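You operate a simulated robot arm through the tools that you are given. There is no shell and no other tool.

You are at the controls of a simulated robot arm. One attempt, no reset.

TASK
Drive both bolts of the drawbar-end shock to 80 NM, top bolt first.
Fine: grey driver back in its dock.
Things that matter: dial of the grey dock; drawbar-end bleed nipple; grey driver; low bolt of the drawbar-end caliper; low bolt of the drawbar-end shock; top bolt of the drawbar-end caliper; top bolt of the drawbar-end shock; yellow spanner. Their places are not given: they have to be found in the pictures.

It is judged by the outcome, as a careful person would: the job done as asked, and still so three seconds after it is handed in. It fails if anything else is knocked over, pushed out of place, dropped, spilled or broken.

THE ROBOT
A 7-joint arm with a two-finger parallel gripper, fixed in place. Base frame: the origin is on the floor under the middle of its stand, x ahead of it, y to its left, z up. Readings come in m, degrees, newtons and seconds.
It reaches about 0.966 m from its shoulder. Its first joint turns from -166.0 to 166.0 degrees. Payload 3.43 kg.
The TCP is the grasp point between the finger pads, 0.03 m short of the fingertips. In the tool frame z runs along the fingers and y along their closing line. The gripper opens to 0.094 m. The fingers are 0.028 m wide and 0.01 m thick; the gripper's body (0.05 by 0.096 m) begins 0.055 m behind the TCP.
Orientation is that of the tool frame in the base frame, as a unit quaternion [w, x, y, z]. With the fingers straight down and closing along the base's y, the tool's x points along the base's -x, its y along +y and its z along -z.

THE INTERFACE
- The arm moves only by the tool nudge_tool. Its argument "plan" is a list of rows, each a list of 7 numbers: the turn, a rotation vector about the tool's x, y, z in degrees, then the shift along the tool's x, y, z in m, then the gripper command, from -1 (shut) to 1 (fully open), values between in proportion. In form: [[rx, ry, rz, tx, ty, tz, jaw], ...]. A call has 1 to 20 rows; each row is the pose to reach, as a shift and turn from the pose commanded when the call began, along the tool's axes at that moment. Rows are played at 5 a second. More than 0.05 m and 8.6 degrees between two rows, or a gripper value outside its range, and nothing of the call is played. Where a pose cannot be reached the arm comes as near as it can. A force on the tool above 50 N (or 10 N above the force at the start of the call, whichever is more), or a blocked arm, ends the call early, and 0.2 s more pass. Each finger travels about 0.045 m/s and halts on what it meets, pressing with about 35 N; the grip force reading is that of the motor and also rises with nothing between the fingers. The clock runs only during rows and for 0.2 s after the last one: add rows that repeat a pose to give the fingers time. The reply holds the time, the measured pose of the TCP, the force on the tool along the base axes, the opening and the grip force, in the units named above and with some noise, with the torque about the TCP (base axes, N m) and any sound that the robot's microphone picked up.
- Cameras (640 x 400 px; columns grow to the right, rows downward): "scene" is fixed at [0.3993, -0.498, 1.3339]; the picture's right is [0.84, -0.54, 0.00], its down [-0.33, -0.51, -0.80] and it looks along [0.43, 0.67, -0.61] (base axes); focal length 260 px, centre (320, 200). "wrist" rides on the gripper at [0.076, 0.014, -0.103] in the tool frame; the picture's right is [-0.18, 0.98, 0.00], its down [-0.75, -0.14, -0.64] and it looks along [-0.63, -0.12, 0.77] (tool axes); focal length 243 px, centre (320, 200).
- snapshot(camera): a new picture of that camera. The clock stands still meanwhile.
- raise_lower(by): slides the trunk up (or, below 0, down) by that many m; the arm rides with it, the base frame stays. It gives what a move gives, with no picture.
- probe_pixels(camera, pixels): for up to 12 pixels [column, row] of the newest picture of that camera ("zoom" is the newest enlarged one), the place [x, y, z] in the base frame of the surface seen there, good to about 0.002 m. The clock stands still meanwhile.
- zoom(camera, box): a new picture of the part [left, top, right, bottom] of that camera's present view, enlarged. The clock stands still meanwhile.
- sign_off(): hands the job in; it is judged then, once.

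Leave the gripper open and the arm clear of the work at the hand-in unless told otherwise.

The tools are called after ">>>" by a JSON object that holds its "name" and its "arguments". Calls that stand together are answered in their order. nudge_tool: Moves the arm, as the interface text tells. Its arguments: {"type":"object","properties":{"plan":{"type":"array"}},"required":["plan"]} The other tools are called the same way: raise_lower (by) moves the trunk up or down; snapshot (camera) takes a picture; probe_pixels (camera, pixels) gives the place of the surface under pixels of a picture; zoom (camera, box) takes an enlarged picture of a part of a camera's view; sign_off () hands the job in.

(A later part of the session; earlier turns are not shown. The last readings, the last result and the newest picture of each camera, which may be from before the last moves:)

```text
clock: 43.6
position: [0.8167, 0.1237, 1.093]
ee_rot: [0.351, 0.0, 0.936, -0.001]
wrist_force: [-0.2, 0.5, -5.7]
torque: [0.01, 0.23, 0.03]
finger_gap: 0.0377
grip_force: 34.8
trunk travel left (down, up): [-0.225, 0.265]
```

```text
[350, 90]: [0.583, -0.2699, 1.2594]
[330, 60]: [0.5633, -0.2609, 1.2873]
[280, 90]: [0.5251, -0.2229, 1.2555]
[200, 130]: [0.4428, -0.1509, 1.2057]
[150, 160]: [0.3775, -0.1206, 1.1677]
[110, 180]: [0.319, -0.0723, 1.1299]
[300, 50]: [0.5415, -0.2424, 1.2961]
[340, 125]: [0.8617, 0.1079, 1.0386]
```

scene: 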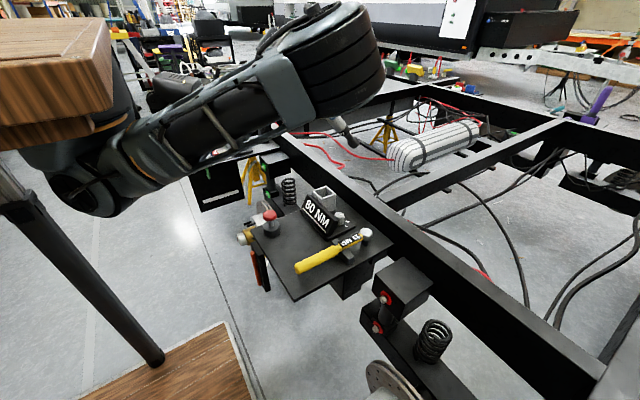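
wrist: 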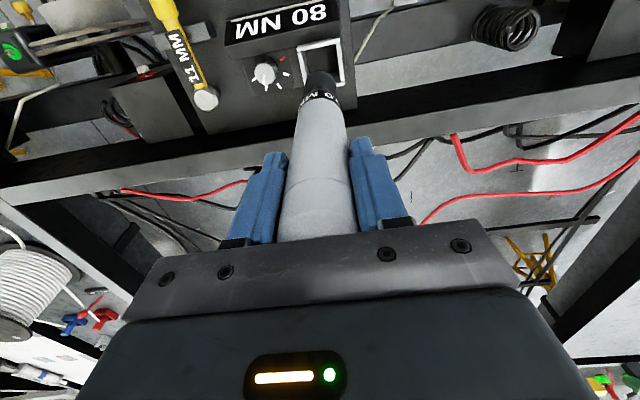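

The upper arm passes ~4 cm under the slab's level, so I lower the hand by 0.1 m and shift 0.1 m to -y while tilting the remaining 49°.

>>> {"name": "nudge_tool", "arguments": {"plan": [[0, -8.2, 0, 0.011, -0.0167, 0.0126, -1], [0, -16.4, 0, 0.022, -0.0333, 0.0251, -1], [0, -24.6, 0, 0.033, -0.05, 0.0377, -1], [0, -32.8, 0, 0.044, -0.0667, 0.0503, -1], [0, -41, 0, 0.055, -0.0833, 0.0628, -1], [0, -49, 0, 0.0657, -0.1, 0.0754, -1], [0, -49, 0, 0.0657, -0.1, 0.0754, -1]]}}

>>> {"name": "snapshot", "arguments": {"camera": "scene"}}

>>> {"name": "snapshot", "arguments": {"camera": "wrist"}}

```text
clock: 45.2
position: [0.7872, 0.1172, 0.9644]
ee_rot: [0.684, 0.029, 0.729, -0.02]
wrist_force: [0.0, 1.0, 1.4]
torque: [0.04, 0.01, -0.18]
finger_gap: 0.0
grip_force: 33.3
out of reach, approached as far as the arm can: row 5, 6, 7
trunk travel left (down, up): [-0.225, 0.265]
```

```text
taken
```

scene: 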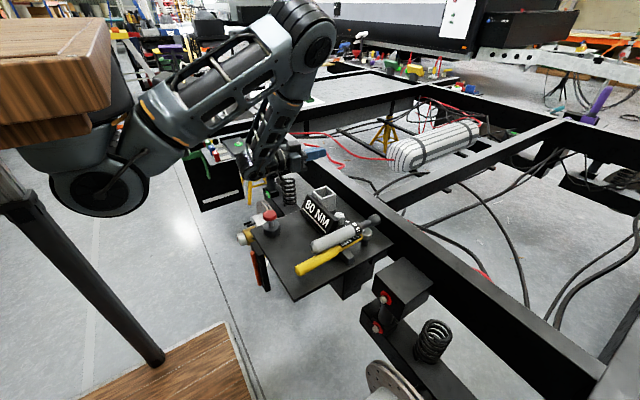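

```text
taken
```

wrist: 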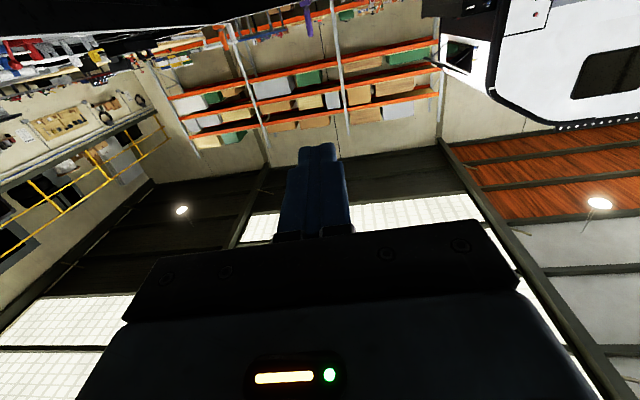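

The driver slipped out during that move when the arm ran out of reach (gap now 0). In the scene it lies on the plate beside the yellow spanner at about (335,235). I look closely.

>>> {"name": "zoom", "arguments": {"camera": "scene", "box": [280, 180, 400, 290]}}

>>> {"name": "probe_pixels", "arguments": {"camera": "zoom", "pixels": [[200, 245], [250, 225], [300, 205], [350, 185], [380, 165], [410, 150], [130, 320], [250, 280], [330, 255], [370, 230], [390, 205], [350, 160]]}}

>>> {"name": "zoom", "arguments": {"camera": "scene", "box": [180, 0, 380, 200]}}

```text
3.64 times, centred on (340, 235) of scene
```

zoom: 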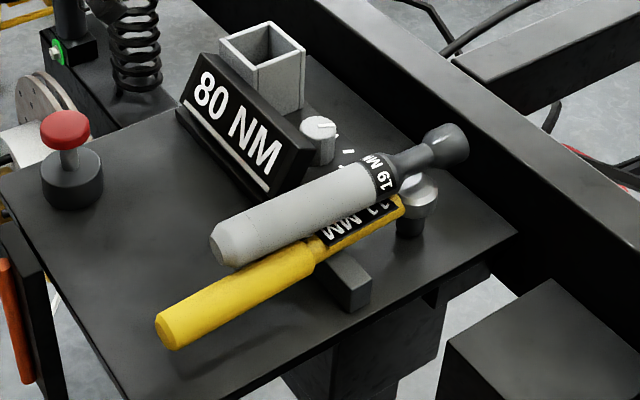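

```text
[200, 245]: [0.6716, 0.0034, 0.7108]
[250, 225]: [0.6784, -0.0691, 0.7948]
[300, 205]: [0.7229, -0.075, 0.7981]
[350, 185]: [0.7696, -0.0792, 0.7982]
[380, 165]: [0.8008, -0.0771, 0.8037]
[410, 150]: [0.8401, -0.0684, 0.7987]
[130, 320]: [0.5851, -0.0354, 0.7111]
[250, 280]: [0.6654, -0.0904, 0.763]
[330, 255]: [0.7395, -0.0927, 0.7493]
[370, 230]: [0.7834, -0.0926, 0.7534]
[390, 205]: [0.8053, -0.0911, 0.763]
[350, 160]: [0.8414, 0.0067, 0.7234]
```

```text
2.00 times, centred on (280, 100) of scene
```

zoom: 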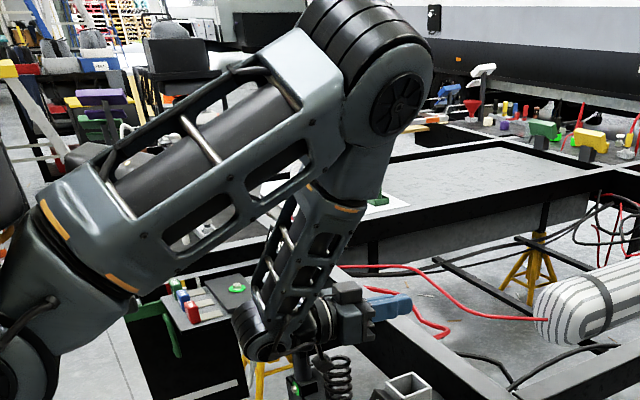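

The driver now lies along x (tip to +x) on top of the spanner and its rest, roughly y≈-0.07, z≈0.785; the spanner itself seems in place. The arm flipped its elbow up on that unreachable pose. I carefully bring the empty hand up and back to pointing down, in two halves, with the fingers opening.

>>> {"name": "nudge_tool", "arguments": {"plan": [[-0.23, 7.85, -0.34, -0.0121, -0.0005, -0.0099, -1], [-0.45, 15.7, -0.67, -0.0243, -0.001, -0.0197, -1], [-0.68, 23.5, -1.0, -0.0364, -0.0015, -0.0296, -1], [-0.91, 31.4, -1.35, -0.0485, -0.002, -0.0395, -1], [-1.14, 39.2, -1.68, -0.0606, -0.0025, -0.0494, -1], [-1.36, 47.1, -2.02, -0.0728, -0.003, -0.0592, -1], [-1.36, 47.1, -2.02, -0.0728, -0.003, -0.0592, -1]]}}

>>> {"name": "snapshot", "arguments": {"camera": "scene"}}

```text
clock: 46.8
position: [0.7289, 0.1204, 1.0493]
ee_rot: [0.34, 0.008, 0.94, -0.001]
wrist_force: [-0.4, 0.2, 0.3]
torque: [0.01, 0.01, 0.01]
finger_gap: 0.0001
grip_force: 33.7
trunk travel left (down, up): [-0.225, 0.265]
```

```text
taken
```

scene: 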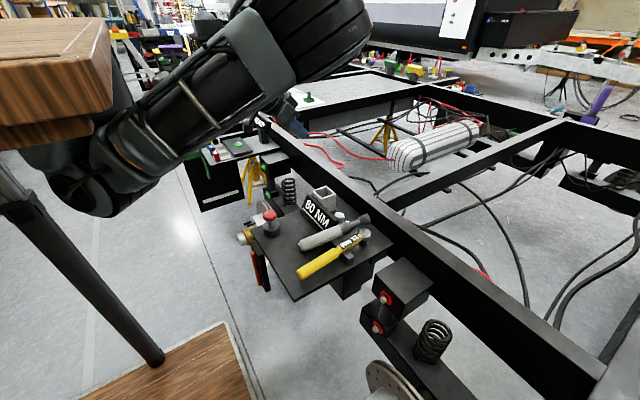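

The driver seems to have rolled a little. I enlarge it.

>>> {"name": "zoom", "arguments": {"camera": "scene", "box": [280, 180, 400, 290]}}

>>> {"name": "probe_pixels", "arguments": {"camera": "zoom", "pixels": [[190, 235], [230, 215], [270, 200], [310, 180], [335, 165], [370, 155], [405, 135], [160, 330], [300, 270], [380, 215], [330, 220], [210, 260]]}}

```text
3.64 times, centred on (340, 235) of scene
```

zoom: 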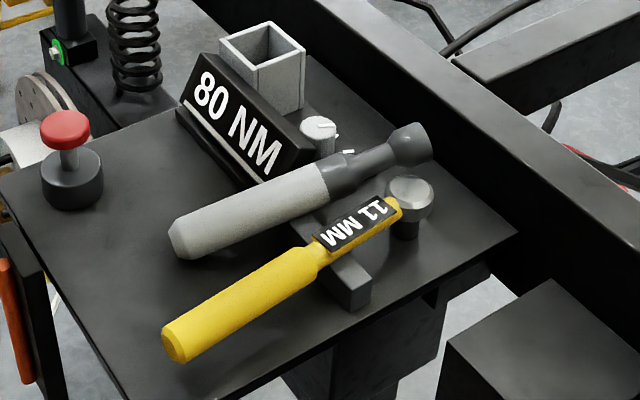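

```text
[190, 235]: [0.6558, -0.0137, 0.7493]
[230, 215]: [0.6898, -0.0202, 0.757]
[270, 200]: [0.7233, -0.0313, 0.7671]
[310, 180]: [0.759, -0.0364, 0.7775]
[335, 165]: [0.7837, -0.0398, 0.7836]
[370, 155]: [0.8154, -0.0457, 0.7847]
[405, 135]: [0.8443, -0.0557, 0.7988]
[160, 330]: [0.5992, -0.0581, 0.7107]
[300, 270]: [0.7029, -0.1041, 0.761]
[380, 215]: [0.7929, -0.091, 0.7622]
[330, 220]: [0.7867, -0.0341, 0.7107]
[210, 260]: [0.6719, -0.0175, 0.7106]
```

The driver has slid off the spanner: its handle end rests on the plate near (0.65,-0.02) and its neck is propped on the spanner's rest, tip up and pointing +x. The spanner still looks in place. I finish turning the hand to straight down, above this spot at z≈1.05.

>>> {"name": "nudge_tool", "arguments": {"plan": [[0, 6.65, 0.15, 0.0038, -0.025, -0.0032, -0.6], [0, 13.3, 0.3, 0.0077, -0.05, -0.0064, 0], [0, 19.9, 0.45, 0.0115, -0.075, -0.0096, 0.6], [0, 26.6, 0.6, 0.0153, -0.1, -0.0128, 1], [0, 33.2, 0.75, 0.0192, -0.125, -0.016, 1], [0, 39.8, 0.9, 0.023, -0.15, -0.0192, 1], [0, 39.8, 0.9, 0.023, -0.15, -0.0192, 1]]}}

>>> {"name": "snapshot", "arguments": {"camera": "scene"}}

>>> {"name": "snapshot", "arguments": {"camera": "wrist"}}

>>> {"name": "zoom", "arguments": {"camera": "scene", "box": [280, 180, 400, 290]}}

```text
clock: 48.4
position: [0.6992, -0.0313, 1.0657]
ee_rot: [0.018, 0.017, 1.0, -0.01]
wrist_force: [0.3, 0.1, -0.6]
torque: [-0.01, 0.01, 0.0]
finger_gap: 0.094
grip_force: 0.2
trunk travel left (down, up): [-0.225, 0.265]
```

```text
taken
```

scene: 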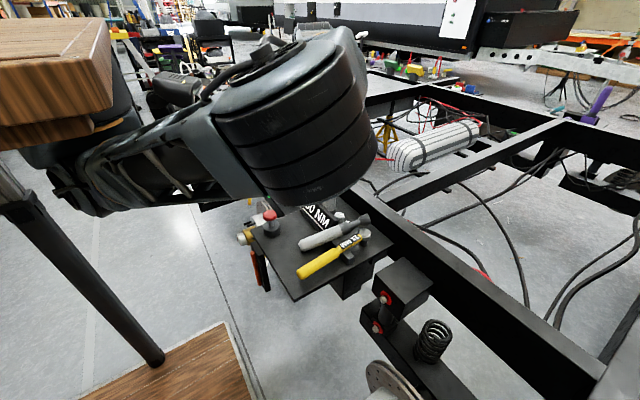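

```text
taken
```

wrist: 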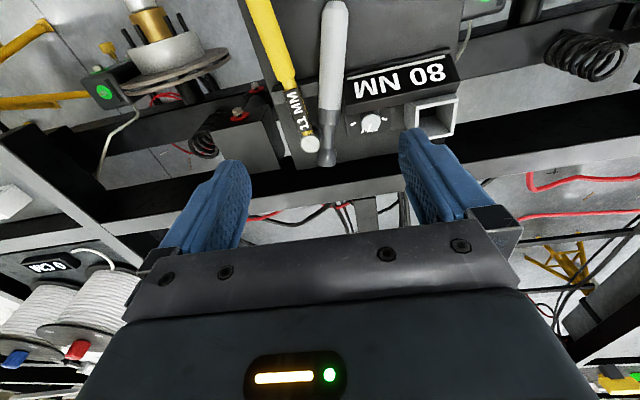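

```text
3.64 times, centred on (340, 235) of scene
```

zoom: 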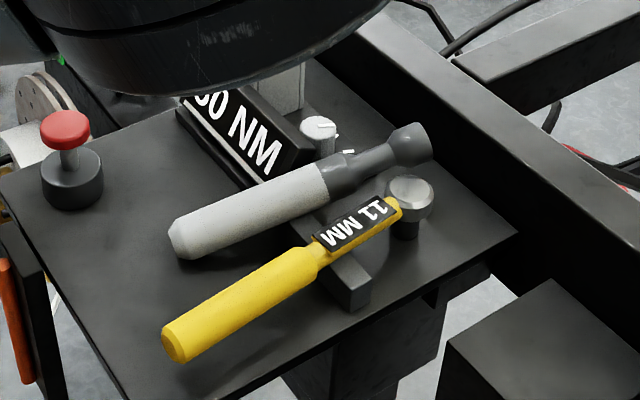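

The driver has settled. I compare the spanner's place with my very first enlarged picture using the same framing.

>>> {"name": "zoom", "arguments": {"camera": "scene", "box": [220, 130, 420, 255]}}

>>> {"name": "probe_pixels", "arguments": {"camera": "scene", "pixels": [[300, 268], [365, 234], [340, 250], [350, 243]]}}

>>> {"name": "zoom", "arguments": {"camera": "wrist", "box": [230, 0, 470, 180]}}

```text
3.20 times, centred on (320, 192) of scene
```

zoom: 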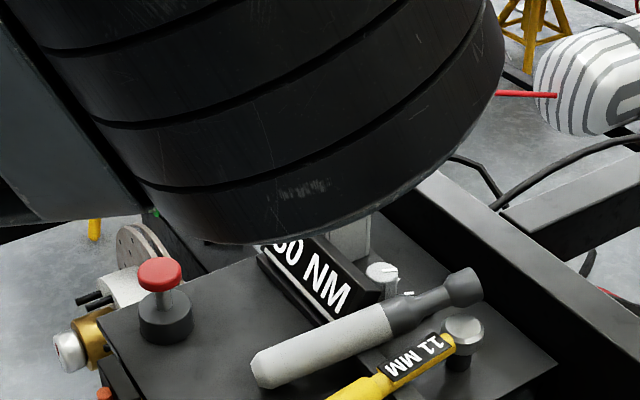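

```text
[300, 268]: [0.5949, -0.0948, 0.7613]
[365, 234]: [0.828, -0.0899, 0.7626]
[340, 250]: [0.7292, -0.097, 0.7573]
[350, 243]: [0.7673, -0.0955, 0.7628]
```

```text
2.22 times, centred on (350, 90) of wrist
```

zoom: 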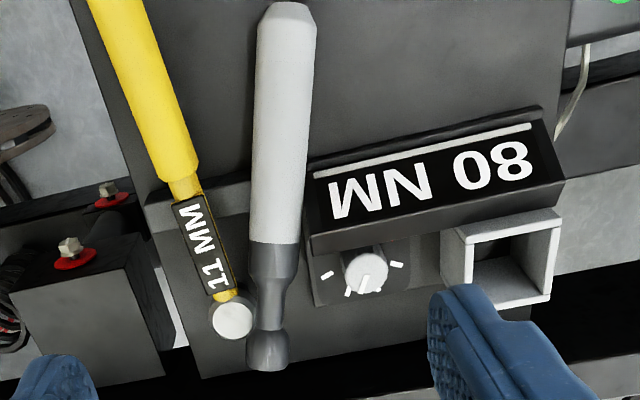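

The spanner matches its original place to within about 2–3 mm. Now the driver's exact pose: I probe along its centre line from above.

>>> {"name": "probe_pixels", "arguments": {"camera": "zoom", "pixels": [[288, 15], [285, 60], [282, 120], [279, 180], [276, 230], [271, 260], [268, 300], [267, 350], [255, 120], [308, 120], [250, 200], [300, 200]]}}

>>> {"name": "probe_pixels", "arguments": {"camera": "scene", "pixels": [[300, 190], [260, 150], [330, 60], [240, 60], [180, 110], [120, 170], [340, 30], [250, 80]]}}

```text
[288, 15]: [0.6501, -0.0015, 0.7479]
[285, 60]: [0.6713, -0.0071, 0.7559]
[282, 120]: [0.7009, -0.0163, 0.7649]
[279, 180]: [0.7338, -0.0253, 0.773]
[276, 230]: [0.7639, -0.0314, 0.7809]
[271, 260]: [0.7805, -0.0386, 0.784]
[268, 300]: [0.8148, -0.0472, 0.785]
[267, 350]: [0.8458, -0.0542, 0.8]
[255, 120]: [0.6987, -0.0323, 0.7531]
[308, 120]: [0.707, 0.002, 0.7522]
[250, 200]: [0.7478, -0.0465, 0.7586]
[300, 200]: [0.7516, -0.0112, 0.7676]
```

```text
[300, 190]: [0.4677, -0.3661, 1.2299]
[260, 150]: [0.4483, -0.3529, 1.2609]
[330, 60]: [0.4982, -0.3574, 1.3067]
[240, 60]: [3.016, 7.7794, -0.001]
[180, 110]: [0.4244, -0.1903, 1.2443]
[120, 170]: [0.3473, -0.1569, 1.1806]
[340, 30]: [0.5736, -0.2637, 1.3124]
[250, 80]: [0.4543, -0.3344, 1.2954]
```

The driver lies with its axis yawed -15° and tipped up 16°, handle end (0.645, 0, 0.73), total length ≈0.235. Before picking it, I test with the empty hand whether the bolting area is reachable with the tool pointing down (hand above the driver): I move toward (0.62,-0.235) at z≈1.0.

>>> {"name": "nudge_tool", "arguments": {"plan": [[0, 0, 0, 0.0133, -0.0333, 0.008, 1], [0, 0, 0, 0.0267, -0.0667, 0.016, 1], [0, 0, 0, 0.04, -0.1, 0.025, 1], [0, 0, 0, 0.0533, -0.1333, 0.033, 1], [0, 0, 0, 0.0667, -0.1667, 0.042, 1], [0, 0, 0, 0.08, -0.2, 0.05, 1], [0, 0, 0, 0.08, -0.2, 0.05, 1]]}}

>>> {"name": "snapshot", "arguments": {"camera": "scene"}}

>>> {"name": "snapshot", "arguments": {"camera": "wrist"}}

```text
clock: 50.0
position: [0.6156, -0.2294, 1.0139]
ee_rot: [0.018, 0.017, 1.0, -0.009]
wrist_force: [0.8, 0.5, 0.0]
torque: [0.01, 0.02, 0.0]
finger_gap: 0.0938
grip_force: 0.0
trunk travel left (down, up): [-0.225, 0.265]
```

```text
taken
```

scene: 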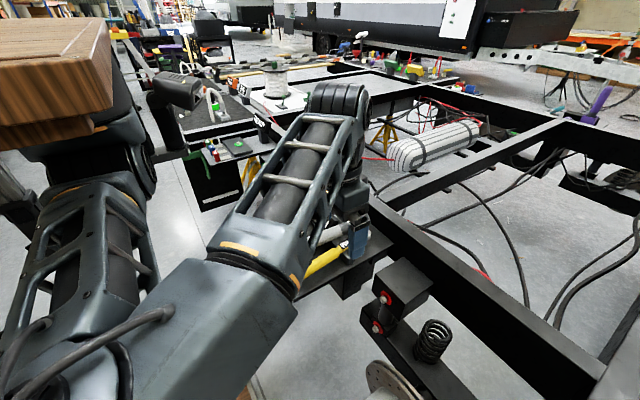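

```text
taken
```

wrist: 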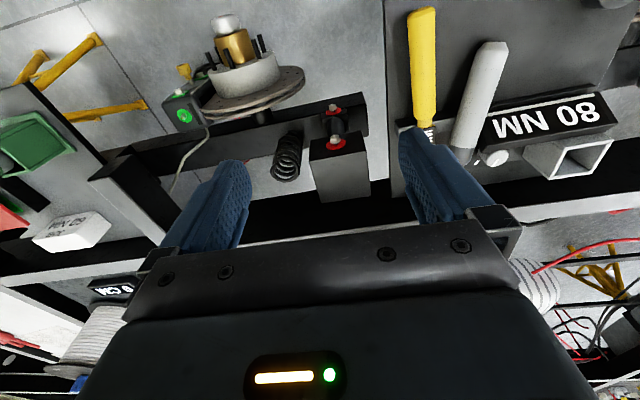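

The hand reached (0.616,-0.229,1.014), pointing down. I check where the elbow is now and probe the bolts from this view: washers at (333,107) and (337,143).

>>> {"name": "probe_pixels", "arguments": {"camera": "scene", "pixels": [[150, 350], [230, 280], [60, 220], [310, 150], [350, 100], [40, 380], [110, 190]]}}

>>> {"name": "zoom", "arguments": {"camera": "wrist", "box": [300, 90, 370, 160]}}

>>> {"name": "probe_pixels", "arguments": {"camera": "zoom", "pixels": [[307, 190], [330, 190], [318, 175], [285, 195], [350, 195], [318, 205], [295, 80], [315, 90], [300, 65], [280, 95], [330, 100], [318, 185]]}}

```text
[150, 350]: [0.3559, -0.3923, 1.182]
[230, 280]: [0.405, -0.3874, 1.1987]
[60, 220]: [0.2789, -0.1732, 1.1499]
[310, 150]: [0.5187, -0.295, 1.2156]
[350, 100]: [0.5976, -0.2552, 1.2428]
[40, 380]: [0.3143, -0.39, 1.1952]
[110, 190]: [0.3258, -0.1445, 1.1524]
```

```text
5.71 times, centred on (335, 125) of wrist
```

zoom: 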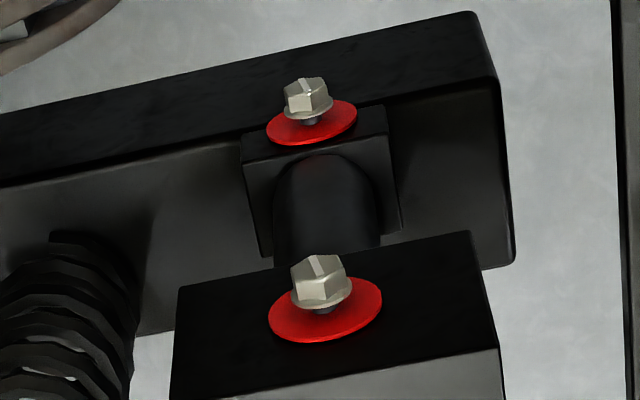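

```text
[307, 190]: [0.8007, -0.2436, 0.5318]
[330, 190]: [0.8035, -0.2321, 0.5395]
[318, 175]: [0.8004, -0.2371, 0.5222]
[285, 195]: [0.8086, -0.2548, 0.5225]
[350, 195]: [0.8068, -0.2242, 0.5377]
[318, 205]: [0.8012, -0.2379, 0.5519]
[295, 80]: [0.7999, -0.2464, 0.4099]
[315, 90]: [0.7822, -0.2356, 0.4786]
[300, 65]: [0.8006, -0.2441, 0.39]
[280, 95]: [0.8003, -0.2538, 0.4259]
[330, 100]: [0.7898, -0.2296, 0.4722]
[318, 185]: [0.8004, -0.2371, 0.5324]
```

I probe the washer rims and heads at the right pixels of this enlargement.

>>> {"name": "probe_pixels", "arguments": {"camera": "zoom", "pixels": [[274, 312], [376, 298], [318, 338], [335, 335], [318, 270], [322, 258], [305, 285], [340, 285], [272, 133], [352, 114], [308, 142], [308, 88]]}}

>>> {"name": "probe_pixels", "arguments": {"camera": "zoom", "pixels": [[300, 95], [318, 95], [306, 105], [290, 135], [335, 130], [318, 262], [326, 275], [300, 330], [355, 325], [250, 320], [420, 290], [330, 360]]}}

```text
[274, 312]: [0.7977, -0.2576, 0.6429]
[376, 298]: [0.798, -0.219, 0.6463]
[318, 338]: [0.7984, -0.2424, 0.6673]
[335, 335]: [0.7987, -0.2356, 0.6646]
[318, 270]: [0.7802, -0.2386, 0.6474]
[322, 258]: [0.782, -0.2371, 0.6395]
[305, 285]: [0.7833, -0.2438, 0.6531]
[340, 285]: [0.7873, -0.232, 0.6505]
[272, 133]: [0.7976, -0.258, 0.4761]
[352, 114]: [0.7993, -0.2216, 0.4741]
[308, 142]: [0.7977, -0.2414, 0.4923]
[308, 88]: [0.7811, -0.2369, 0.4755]
```

```text
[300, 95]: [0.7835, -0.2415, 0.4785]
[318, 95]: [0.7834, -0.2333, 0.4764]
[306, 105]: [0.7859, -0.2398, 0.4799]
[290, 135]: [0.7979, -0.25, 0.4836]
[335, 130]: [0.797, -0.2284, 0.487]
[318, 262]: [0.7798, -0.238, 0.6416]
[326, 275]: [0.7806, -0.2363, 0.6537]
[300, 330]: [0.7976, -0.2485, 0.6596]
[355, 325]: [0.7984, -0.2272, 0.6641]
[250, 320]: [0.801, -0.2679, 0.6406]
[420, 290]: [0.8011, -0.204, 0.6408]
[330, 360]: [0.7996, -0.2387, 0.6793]
```

Bolt centres from these probes: top ≈ (y -0.238, z 0.646), low ≈ (y -0.239, z 0.473), head faces at x≈0.780. Now I go back above the lying driver, taking on the grip orientation (yaw -15° along its axis, tilted 40° forward), at a safe height of 0.95.

>>> {"name": "nudge_tool", "arguments": {"plan": [[0.62, -6.27, 2.08, 0, 0.0391, 0.01, 1], [1.23, -12.5, 4.17, 0, 0.0782, 0.02, 1], [1.85, -18.8, 6.25, 0, 0.1173, 0.03, 1], [2.47, -25.1, 8.33, 0, 0.1565, 0.04, 1], [3.08, -31.3, 10.4, 0, 0.1956, 0.05, 0.6], [3.7, -37.6, 12.5, -0.0002, 0.2347, 0.0599, 0.28], [3.7, -37.6, 12.5, -0.0002, 0.2347, 0.0599, 0.28]]}}

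>>> {"name": "snapshot", "arguments": {"camera": "scene"}}

>>> {"name": "snapshot", "arguments": {"camera": "wrist"}}

```text
clock: 51.6
position: [0.7223, 0.0244, 0.9585]
ee_rot: [0.34, 0.122, 0.931, -0.045]
wrist_force: [0.1, -0.8, 0.1]
torque: [0.04, 0.0, 0.02]
finger_gap: 0.0603
grip_force: 0.0
out of reach, approached as far as the arm can: row 3, 4, 5, 6, 7
trunk travel left (down, up): [-0.225, 0.265]
```

```text
taken
```

scene: 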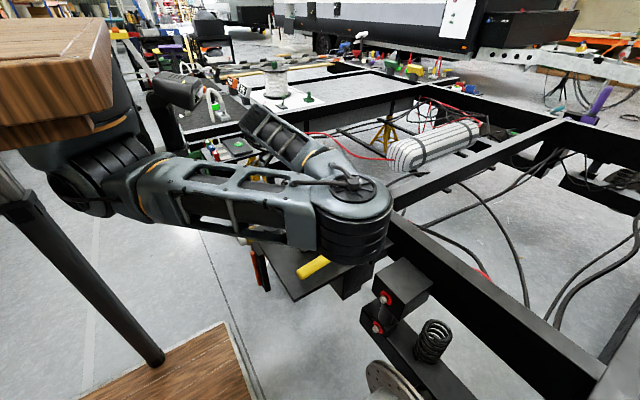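

```text
taken
```

wrist: 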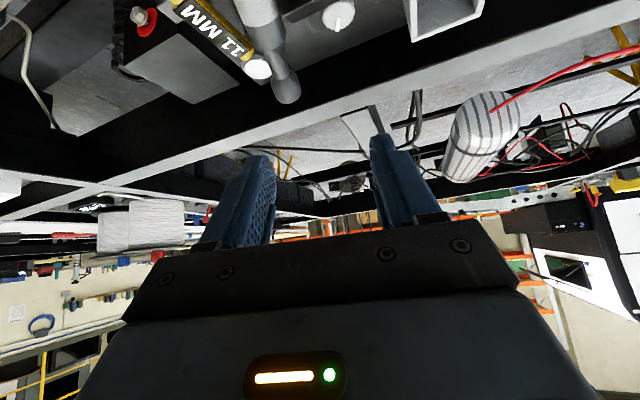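

That spot was too close in for the folded arm (stopped at x 0.722). Raising the trunk should give the arm more room. I raise it a little first (0.05 m) and check whether the wooden slab moves along with the robot.

>>> {"name": "raise_lower", "arguments": {"by": 0.05}}

>>> {"name": "snapshot", "arguments": {"camera": "scene"}}

>>> {"name": "probe_pixels", "arguments": {"camera": "scene", "pixels": [[10, 40], [95, 30], [105, 90], [20, 140], [90, 125], [60, 100], [350, 220], [60, 180]]}}

```text
clock: 52.5
position: [0.7214, 0.0241, 1.0085]
ee_rot: [0.339, 0.121, 0.932, -0.044]
wrist_force: [-0.2, 0.8, 0.2]
torque: [-0.02, 0.0, 0.01]
finger_gap: 0.0603
grip_force: 0.0
trunk travel left (down, up): [-0.275, 0.215]
```

```text
taken
```

scene: 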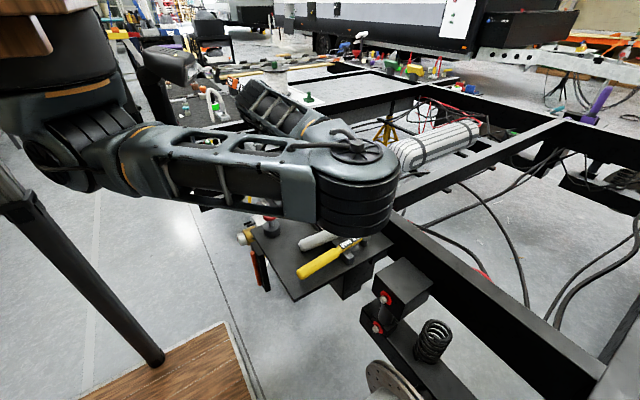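

```text
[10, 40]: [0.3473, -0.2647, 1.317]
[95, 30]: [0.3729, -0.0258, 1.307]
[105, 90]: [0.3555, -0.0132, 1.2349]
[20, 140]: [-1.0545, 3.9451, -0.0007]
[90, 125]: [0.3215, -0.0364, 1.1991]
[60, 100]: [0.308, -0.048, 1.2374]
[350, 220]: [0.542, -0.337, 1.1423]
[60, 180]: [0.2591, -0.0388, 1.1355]
```

The slab moves up with the trunk, so it is part of the robot. I raise another 0.15 m.

>>> {"name": "raise_lower", "arguments": {"by": 0.15}}

>>> {"name": "snapshot", "arguments": {"camera": "scene"}}

```text
clock: 54.2
position: [0.7232, 0.0235, 1.1576]
ee_rot: [0.34, 0.12, 0.932, -0.044]
wrist_force: [-0.7, -0.6, 0.0]
torque: [0.01, 0.0, 0.01]
finger_gap: 0.0602
grip_force: 0.0
trunk travel left (down, up): [-0.425, 0.065]
```

```text
taken
```

scene: 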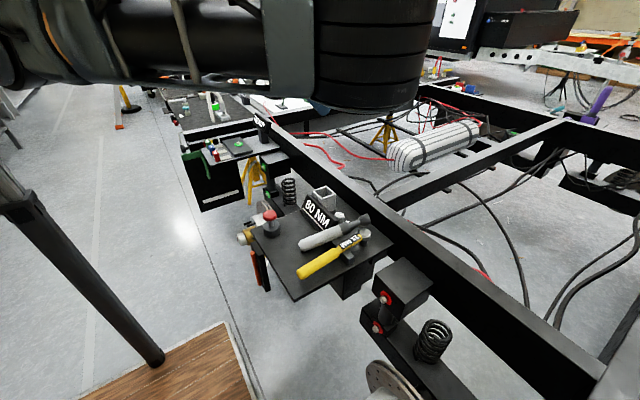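

Room enough now. I lower the hand toward the driver in the same orientation, to about (0.65, 0.0, 0.93).

>>> {"name": "nudge_tool", "arguments": {"plan": [[0, 0, 0, 0.0327, -0.0069, 0.0221, 0.28], [0, 0, 0, 0.0654, -0.0137, 0.0442, 0.28], [0, 0, 0, 0.0981, -0.0206, 0.0663, 0.28], [0, 0, 0, 0.1309, -0.0275, 0.0883, 0.28], [0, 0, 0, 0.1636, -0.0343, 0.1104, 0.28], [0, 0, 0, 0.1963, -0.0412, 0.1325, 0.28], [0, 0, 0, 0.1963, -0.0412, 0.1325, 0.28]]}}

>>> {"name": "snapshot", "arguments": {"camera": "scene"}}

>>> {"name": "snapshot", "arguments": {"camera": "wrist"}}

```text
clock: 55.9
position: [0.6502, 0.0024, 0.9311]
ee_rot: [0.338, 0.122, 0.932, -0.047]
wrist_force: [-1.0, -0.2, -0.8]
torque: [0.0, 0.0, 0.01]
finger_gap: 0.0602
grip_force: 0.1
out of reach, approached as far as the arm can: row 1, 2, 3, 4, 6, 7
trunk travel left (down, up): [-0.425, 0.065]
```

```text
taken
```

scene: 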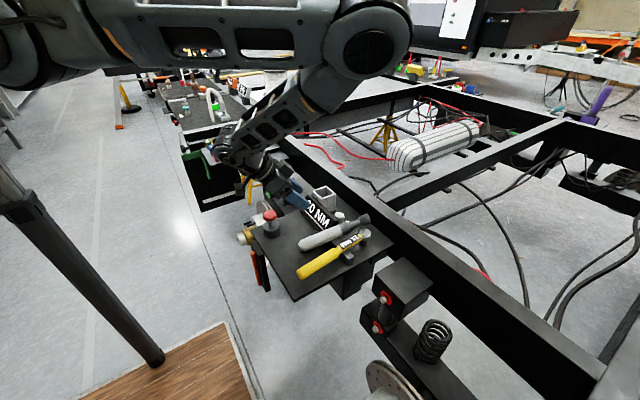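

```text
taken
```

wrist: 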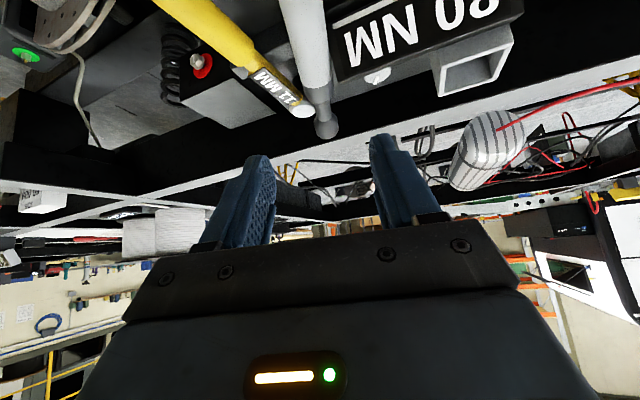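

It arrived at (0.650, 0.002, 0.931), though at the edge of what the arm can do. I go down a bit further to see whether this eases: to about (0.645, 0, 0.85).

>>> {"name": "nudge_tool", "arguments": {"plan": [[0, 0, 0, 0.0185, -0.0011, 0.0197, 0.28], [0, 0, 0, 0.037, -0.0021, 0.0395, 0.28], [0, 0, 0, 0.0555, -0.0032, 0.0592, 0.28], [0, 0, 0, 0.0555, -0.0032, 0.0592, 0.28]]}}

>>> {"name": "snapshot", "arguments": {"camera": "scene"}}

>>> {"name": "snapshot", "arguments": {"camera": "wrist"}}

```text
clock: 56.9
position: [0.6664, 0.0313, 0.8812]
ee_rot: [0.337, 0.121, 0.932, -0.047]
wrist_force: [0.2, -0.6, -1.0]
torque: [0.03, -0.01, -0.01]
finger_gap: 0.0597
grip_force: 0.1
out of reach, approached as far as the arm can: row 1, 2, 3, 4
trunk travel left (down, up): [-0.425, 0.065]
```

```text
taken
```

scene: 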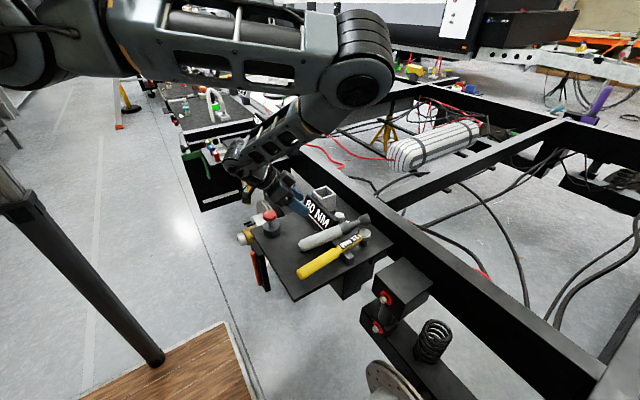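

```text
taken
```

wrist: 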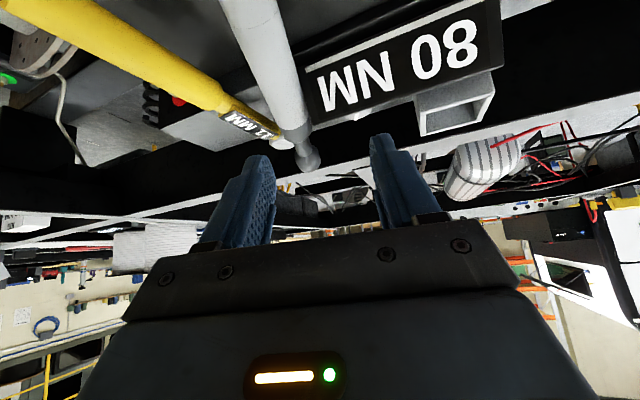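

This branch of the arm is stuck, so a strong forward tilt isn't workable here. I'll use a straight-down grip instead: with the driver's 16° upward slope, bolting then only needs a slight backward tilt. I turn the tool to vertical in place (yaw -15° kept), at a slightly higher z.

>>> {"name": "nudge_tool", "arguments": {"plan": [[0, 8, 0, 0, 0, -0.01, 0.28], [0, 16, 0, 0, 0, -0.02, 0.28], [0, 24, 0, 0, 0, -0.03, 0.28], [0, 32, 0, 0, 0, -0.03, 0.28], [0, 40, 0, 0, 0, -0.03, 0.28], [0, 40, 0, 0, 0, -0.03, 0.28]]}}

>>> {"name": "snapshot", "arguments": {"camera": "scene"}}

>>> {"name": "snapshot", "arguments": {"camera": "wrist"}}

```text
clock: 58.2
position: [0.6495, 0.0377, 0.9055]
ee_rot: [-0.001, 0.128, 0.992, -0.001]
wrist_force: [-0.1, 0.6, -0.2]
torque: [0.01, -0.03, 0.01]
finger_gap: 0.0602
grip_force: 0.2
trunk travel left (down, up): [-0.425, 0.065]
```

```text
taken
```

scene: 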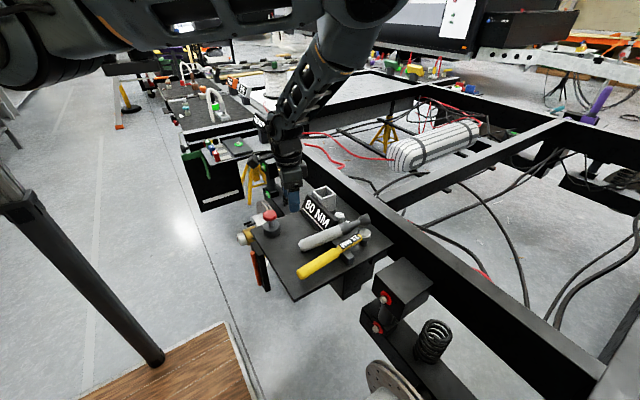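

```text
taken
```

wrist: 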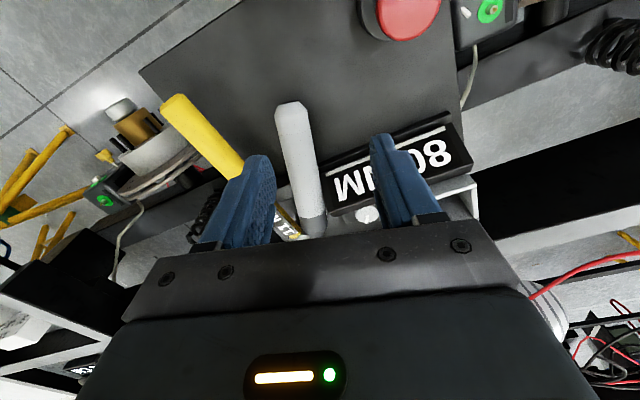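

Tool vertical was reached cleanly. Before gripping I test with the empty hand whether the docking posture would be reachable afterwards (tool horizontal pointing +y beside the dock, so a crosswise-held driver hangs tip-down). First yaw to -90° while moving above the dock at z≈1.05.

>>> {"name": "nudge_tool", "arguments": {"plan": [[0, 0, 7.5, -0.0135, 0.0077, -0.015, 0.28], [0, 0, 15, -0.027, 0.0154, -0.03, 0.28], [0, 0, 22.5, -0.0405, 0.023, -0.045, 0.28], [0, 0, 30, -0.054, 0.0307, -0.06, 0.28], [0, 0, 37.5, -0.0675, 0.0384, -0.075, 0.28], [0, 0, 45, -0.081, 0.0461, -0.09, 0.28], [0, 0, 52.5, -0.0945, 0.0538, -0.105, 0.28], [0, 0, 60, -0.108, 0.0614, -0.12, 0.28], [0, 0, 67.5, -0.1215, 0.0691, -0.135, 0.28], [0, 0, 75, -0.135, 0.0768, -0.15, 0.28], [0, 0, 75, -0.135, 0.0768, -0.15, 0.28]]}}

>>> {"name": "snapshot", "arguments": {"camera": "scene"}}

```text
clock: 60.6
position: [0.8002, 0.0783, 1.0535]
ee_rot: [0.001, 0.707, 0.707, -0.001]
wrist_force: [-0.5, -0.5, -0.5]
torque: [-0.03, -0.04, 0.02]
finger_gap: 0.0602
grip_force: 0.1
trunk travel left (down, up): [-0.425, 0.065]
```

```text
taken
```

scene: 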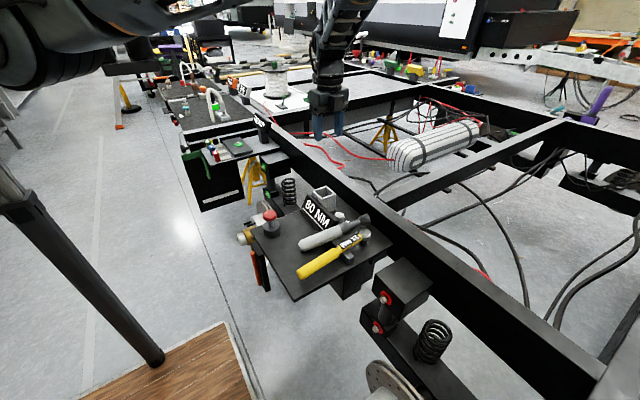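

φ=-90° is reached cleanly. Now the test tilt of the tool toward +y, step by step.

>>> {"name": "nudge_tool", "arguments": {"plan": [[0, 8, 0, 0, 0, 0, 0.28], [0, 16, 0, 0, 0, 0, 0.28], [0, 24, 0, 0, 0, 0, 0.28], [0, 32, 0, 0, 0, 0, 0.28], [0, 40, 0, 0, 0, 0, 0.28], [0, 48, 0, 0, 0, 0, 0.28], [0, 48, 0, 0, 0, 0, 0.28]]}}

>>> {"name": "snapshot", "arguments": {"camera": "scene"}}

```text
clock: 62.2
position: [0.801, 0.078, 1.0532]
ee_rot: [-0.289, 0.645, 0.646, 0.287]
wrist_force: [0.2, 0.1, 1.1]
torque: [-0.05, 0.0, 0.0]
finger_gap: 0.0603
grip_force: 0.1
trunk travel left (down, up): [-0.425, 0.065]
```

```text
taken
```

scene: 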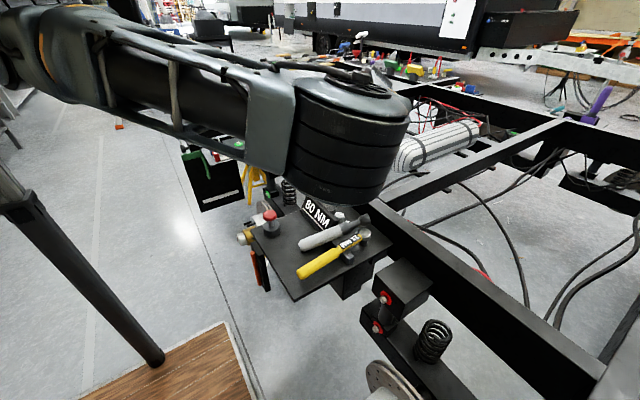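

48° reached without complaint. I continue the test to 88°.

>>> {"name": "nudge_tool", "arguments": {"plan": [[0, 8, 0, 0, 0, 0, 0.28], [0, 16, 0, 0, 0, 0, 0.28], [0, 24, 0, 0, 0, 0, 0.28], [0, 32, 0, 0, 0, 0, 0.28], [0, 40, 0, 0, 0, 0, 0.28], [0, 40, 0, 0, 0, 0, 0.28]]}}

>>> {"name": "snapshot", "arguments": {"camera": "scene"}}

```text
clock: 63.6
position: [0.7998, 0.0782, 1.0557]
ee_rot: [-0.492, 0.508, 0.509, 0.491]
wrist_force: [0.5, -0.3, 0.0]
torque: [0.0, -0.01, 0.03]
finger_gap: 0.0603
grip_force: 0.1
trunk travel left (down, up): [-0.425, 0.065]
```

```text
taken
```

scene: 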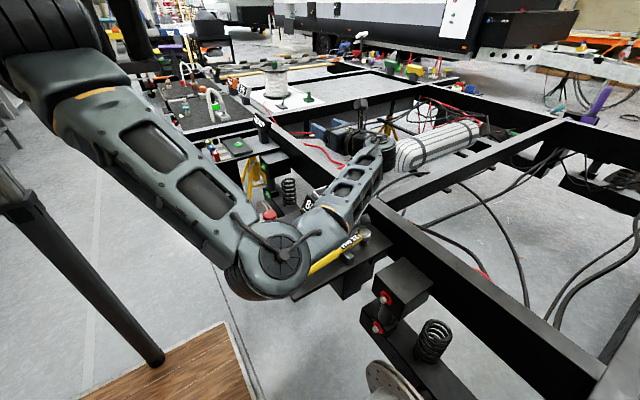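

88° is reachable at this height. The elbow has swung low; I probe it.

>>> {"name": "probe_pixels", "arguments": {"camera": "scene", "pixels": [[250, 290], [270, 260], [300, 240], [340, 200], [375, 145], [200, 210], [120, 120], [235, 275]]}}

```text
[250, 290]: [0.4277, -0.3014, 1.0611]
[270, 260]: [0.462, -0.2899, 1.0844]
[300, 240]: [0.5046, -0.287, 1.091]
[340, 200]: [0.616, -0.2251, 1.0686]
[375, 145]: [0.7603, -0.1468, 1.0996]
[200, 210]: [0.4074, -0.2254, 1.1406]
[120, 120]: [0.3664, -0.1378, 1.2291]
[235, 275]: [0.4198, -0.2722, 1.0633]
```

The docking posture works, with the forearm level at about z 1.07. I reverse the same steps: first tilt back to vertical.

>>> {"name": "nudge_tool", "arguments": {"plan": [[0, -8, 0, 0, 0, 0, 0.28], [0, -16, 0, 0, 0, 0, 0.28], [0, -24, 0, 0, 0, 0, 0.28], [0, -32, 0, 0, 0, 0, 0.28], [0, -40, 0, 0, 0, 0, 0.28], [0, -48, 0, 0, 0, 0, 0.28], [0, -56, 0, 0, 0, 0, 0.28], [0, -64, 0, 0, 0, 0, 0.28], [0, -72, 0, 0, 0, 0, 0.28], [0, -80, 0, 0, 0, 0, 0.28], [0, -88, 0, 0, 0, 0, 0.28], [0, -88, 0, 0, 0, 0, 0.28]]}}

>>> {"name": "snapshot", "arguments": {"camera": "scene"}}

```text
clock: 66.2
position: [0.8005, 0.0779, 1.0551]
ee_rot: [0.0, 0.706, 0.709, -0.002]
wrist_force: [-1.5, 0.1, 0.3]
torque: [-0.02, 0.0, 0.0]
finger_gap: 0.0602
grip_force: 0.1
trunk travel left (down, up): [-0.425, 0.065]
```

```text
taken
```

scene: 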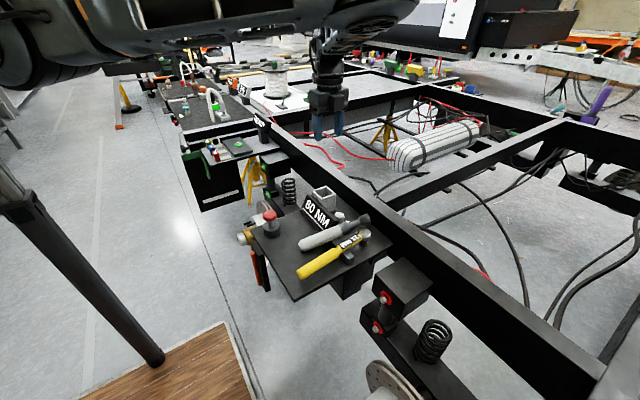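

Now back over the driver, with yaw -15° and a mild 16° forward tilt (makes the driver perpendicular to the tool), stopping at z≈0.93.

>>> {"name": "nudge_tool", "arguments": {"plan": [[-1.06, -1.36, -7.46, -0.00854, -0.01277, 0.01251, 0.28], [-2.12, -2.72, -14.92, -0.01708, -0.02554, 0.02502, 0.28], [-3.18, -4.08, -22.38, -0.02562, -0.03831, 0.03753, 0.28], [-4.24, -5.44, -29.84, -0.03416, -0.05108, 0.05004, 0.28], [-5.3, -6.8, -37.3, -0.0427, -0.06385, 0.06255, 0.28], [-6.36, -8.16, -44.76, -0.05124, -0.07662, 0.07506, 0.28], [-7.42, -9.52, -52.22, -0.05978, -0.08939, 0.08757, 0.28], [-8.48, -10.88, -59.68, -0.06832, -0.10216, 0.10008, 0.28], [-9.54, -12.24, -67.14, -0.07686, -0.11493, 0.11259, 0.28], [-10.6, -13.6, -74.6, -0.0854, -0.1277, 0.1251, 0.28], [-10.6, -13.6, -74.6, -0.0854, -0.1277, 0.1251, 0.28]]}}

>>> {"name": "snapshot", "arguments": {"camera": "wrist"}}

>>> {"name": "snapshot", "arguments": {"camera": "scene"}}

```text
clock: 68.7
position: [0.6716, -0.0089, 0.9294]
ee_rot: [0.138, 0.126, 0.982, -0.018]
wrist_force: [0.7, 0.3, 0.3]
torque: [0.01, -0.02, -0.03]
finger_gap: 0.0601
grip_force: 0.0
trunk travel left (down, up): [-0.425, 0.065]
```

```text
taken
```

wrist: 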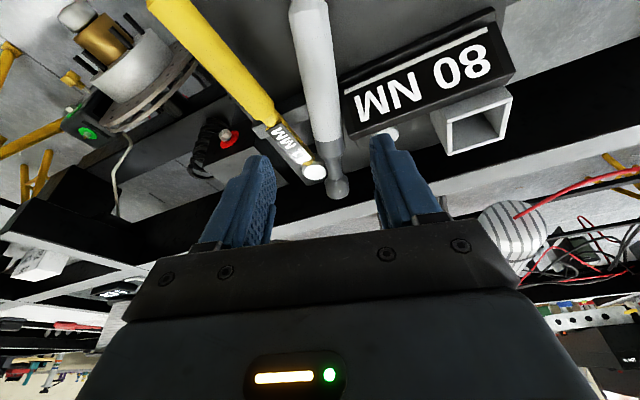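

```text
taken
```

scene: 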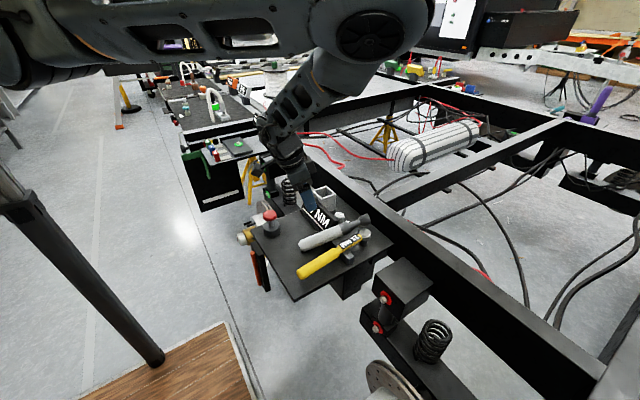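

Clean again. I go down 0.08 m along with the small lateral correction and look once more.

>>> {"name": "nudge_tool", "arguments": {"plan": [[0, 0, 0, 0.011, 0.0009, 0.039, 0.28], [0, 0, 0, 0.0214, 0.0017, 0.0774, 0.28], [0, 0, 0, 0.0214, 0.0017, 0.0774, 0.28]]}}

>>> {"name": "snapshot", "arguments": {"camera": "wrist"}}

>>> {"name": "snapshot", "arguments": {"camera": "scene"}}

```text
clock: 69.5
position: [0.6738, -0.0033, 0.8491]
ee_rot: [0.138, 0.127, 0.982, -0.017]
wrist_force: [0.7, -0.3, 0.6]
torque: [0.01, 0.02, -0.02]
finger_gap: 0.06
grip_force: 0.0
trunk travel left (down, up): [-0.425, 0.065]
```

```text
taken
```

wrist: 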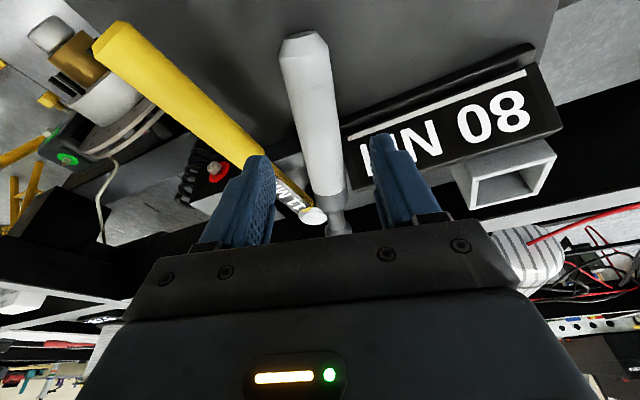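

```text
taken
```

scene: 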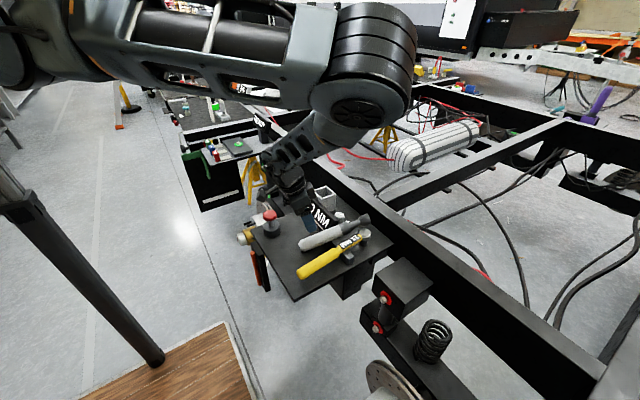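

Aligned within a few mm. I descend the last 0.1 m to the handle with a 4 mm sideways correction.

>>> {"name": "nudge_tool", "arguments": {"plan": [[0, 0, 0, 0, -0.0042, 0.025, 0.28], [0, 0, 0, 0, -0.0042, 0.05, 0.28], [0, 0, 0, 0, -0.0042, 0.075, 0.28], [0, 0, 0, 0, -0.0042, 0.09, 0.28], [0, 0, 0, 0, -0.0042, 0.0995, 0.28], [0, 0, 0, 0, -0.0042, 0.0995, 0.28]]}}

>>> {"name": "snapshot", "arguments": {"camera": "wrist"}}

>>> {"name": "zoom", "arguments": {"camera": "scene", "box": [240, 150, 400, 280]}}

```text
clock: 70.8
position: [0.7001, -0.0164, 0.7538]
ee_rot: [0.138, 0.126, 0.982, -0.018]
wrist_force: [0.6, 0.4, 0.3]
torque: [0.0, 0.02, 0.0]
finger_gap: 0.0601
grip_force: 0.0
trunk travel left (down, up): [-0.425, 0.065]
```

```text
taken
```

wrist: 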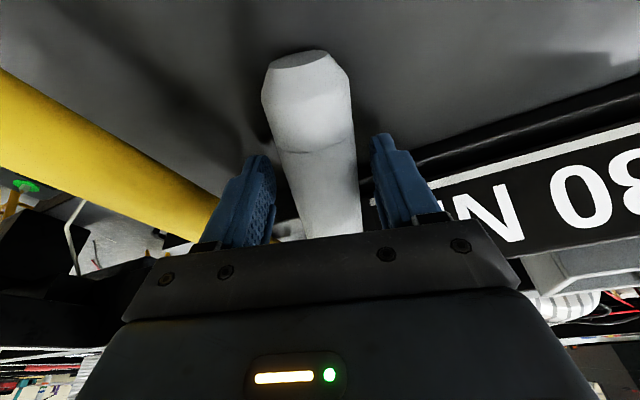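

```text
3.08 times, centred on (320, 215) of scene
```

zoom: 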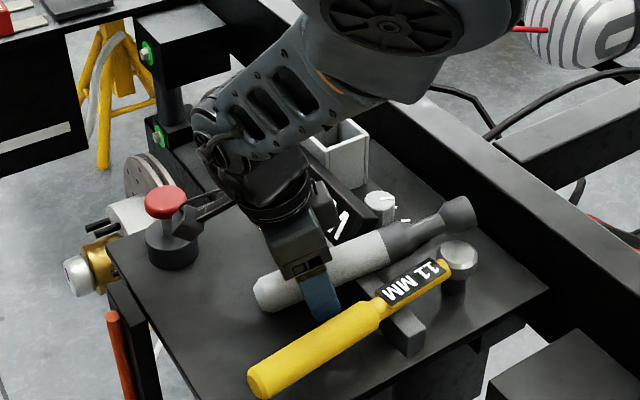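

The handle sits between the fingers, nothing else is touched. I close the gripper.

>>> {"name": "nudge_tool", "arguments": {"plan": [[0, 0, 0, 0, 0, 0, 0], [0, 0, 0, 0, 0, 0, -0.4], [0, 0, 0, 0, 0, 0, -1], [0, 0, 0, 0, 0, 0, -1], [0, 0, 0, 0, 0, 0, -1]]}}

>>> {"name": "snapshot", "arguments": {"camera": "wrist"}}

>>> {"name": "zoom", "arguments": {"camera": "scene", "box": [240, 150, 400, 280]}}

```text
clock: 72.0
position: [0.699, -0.0156, 0.7534]
ee_rot: [0.138, 0.127, 0.982, -0.016]
wrist_force: [-0.1, 9.5, 1.0]
torque: [-0.02, 0.01, 0.33]
finger_gap: 0.0387
grip_force: 34.8
trunk travel left (down, up): [-0.425, 0.065]
```

```text
taken
```

wrist: 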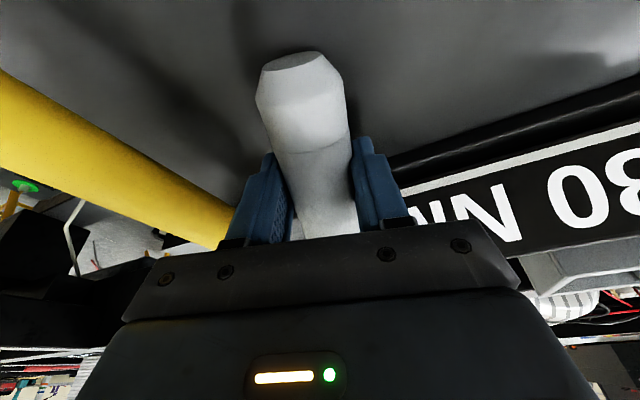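

```text
3.08 times, centred on (320, 215) of scene
```

zoom: 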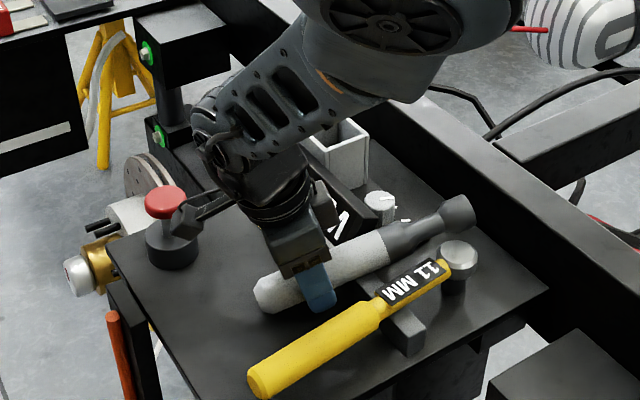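

Gripped. I lift straight up slowly.

>>> {"name": "nudge_tool", "arguments": {"plan": [[0, 0, 0, -0.0028, 0, -0.0096, -1], [0, 0, 0, -0.0055, 0, -0.0192, -1], [0, 0, 0, -0.0096, 0, -0.0336, -1], [0, 0, 0, -0.0138, 0, -0.048, -1], [0, 0, 0, -0.0193, 0, -0.0672, -1], [0, 0, 0, -0.0248, 0, -0.0864, -1], [0, 0, 0, -0.0303, 0, -0.1056, -1], [0, 0, 0, -0.0358, 0, -0.1249, -1], [0, 0, 0, -0.0413, 0, -0.1441, -1], [0, 0, 0, -0.0413, 0, -0.1441, -1]]}}

>>> {"name": "snapshot", "arguments": {"camera": "wrist"}}

>>> {"name": "snapshot", "arguments": {"camera": "scene"}}

>>> {"name": "zoom", "arguments": {"camera": "scene", "box": [240, 130, 400, 280]}}

```text
clock: 74.2
position: [0.6985, -0.0187, 0.9029]
ee_rot: [0.138, 0.127, 0.982, -0.018]
wrist_force: [0.1, -0.1, -5.2]
torque: [0.04, 0.26, 0.01]
finger_gap: 0.0384
grip_force: 34.7
trunk travel left (down, up): [-0.425, 0.065]
```

```text
taken
```

wrist: 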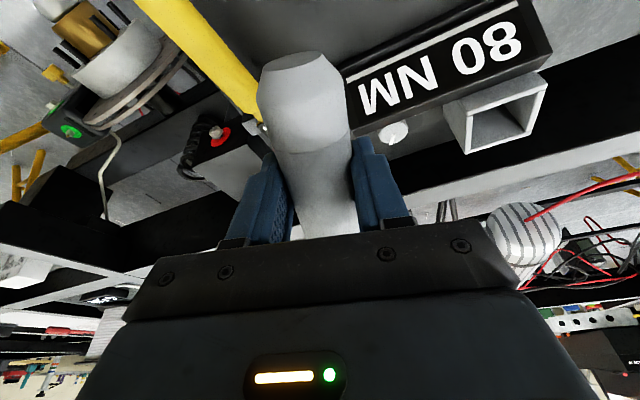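

```text
taken
```

scene: 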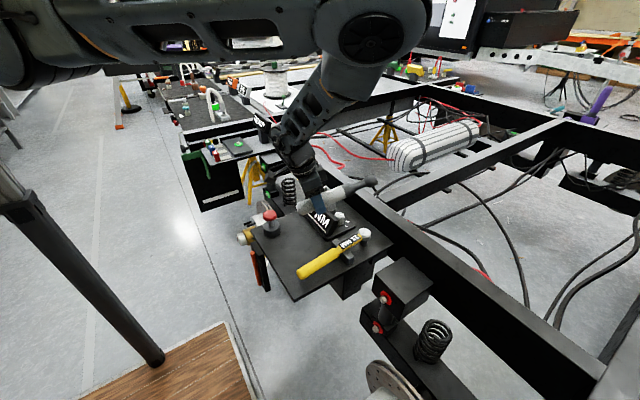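

```text
2.67 times, centred on (320, 205) of scene
```

zoom: 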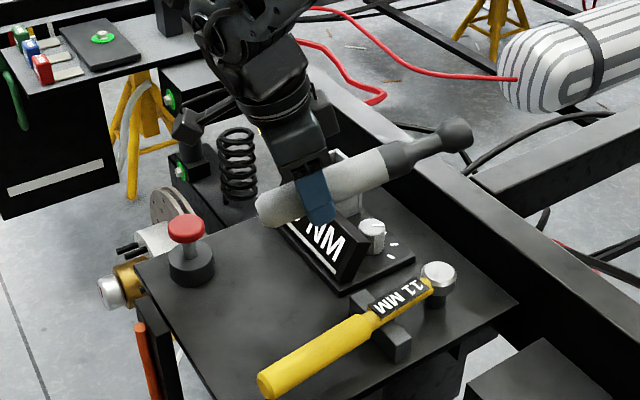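

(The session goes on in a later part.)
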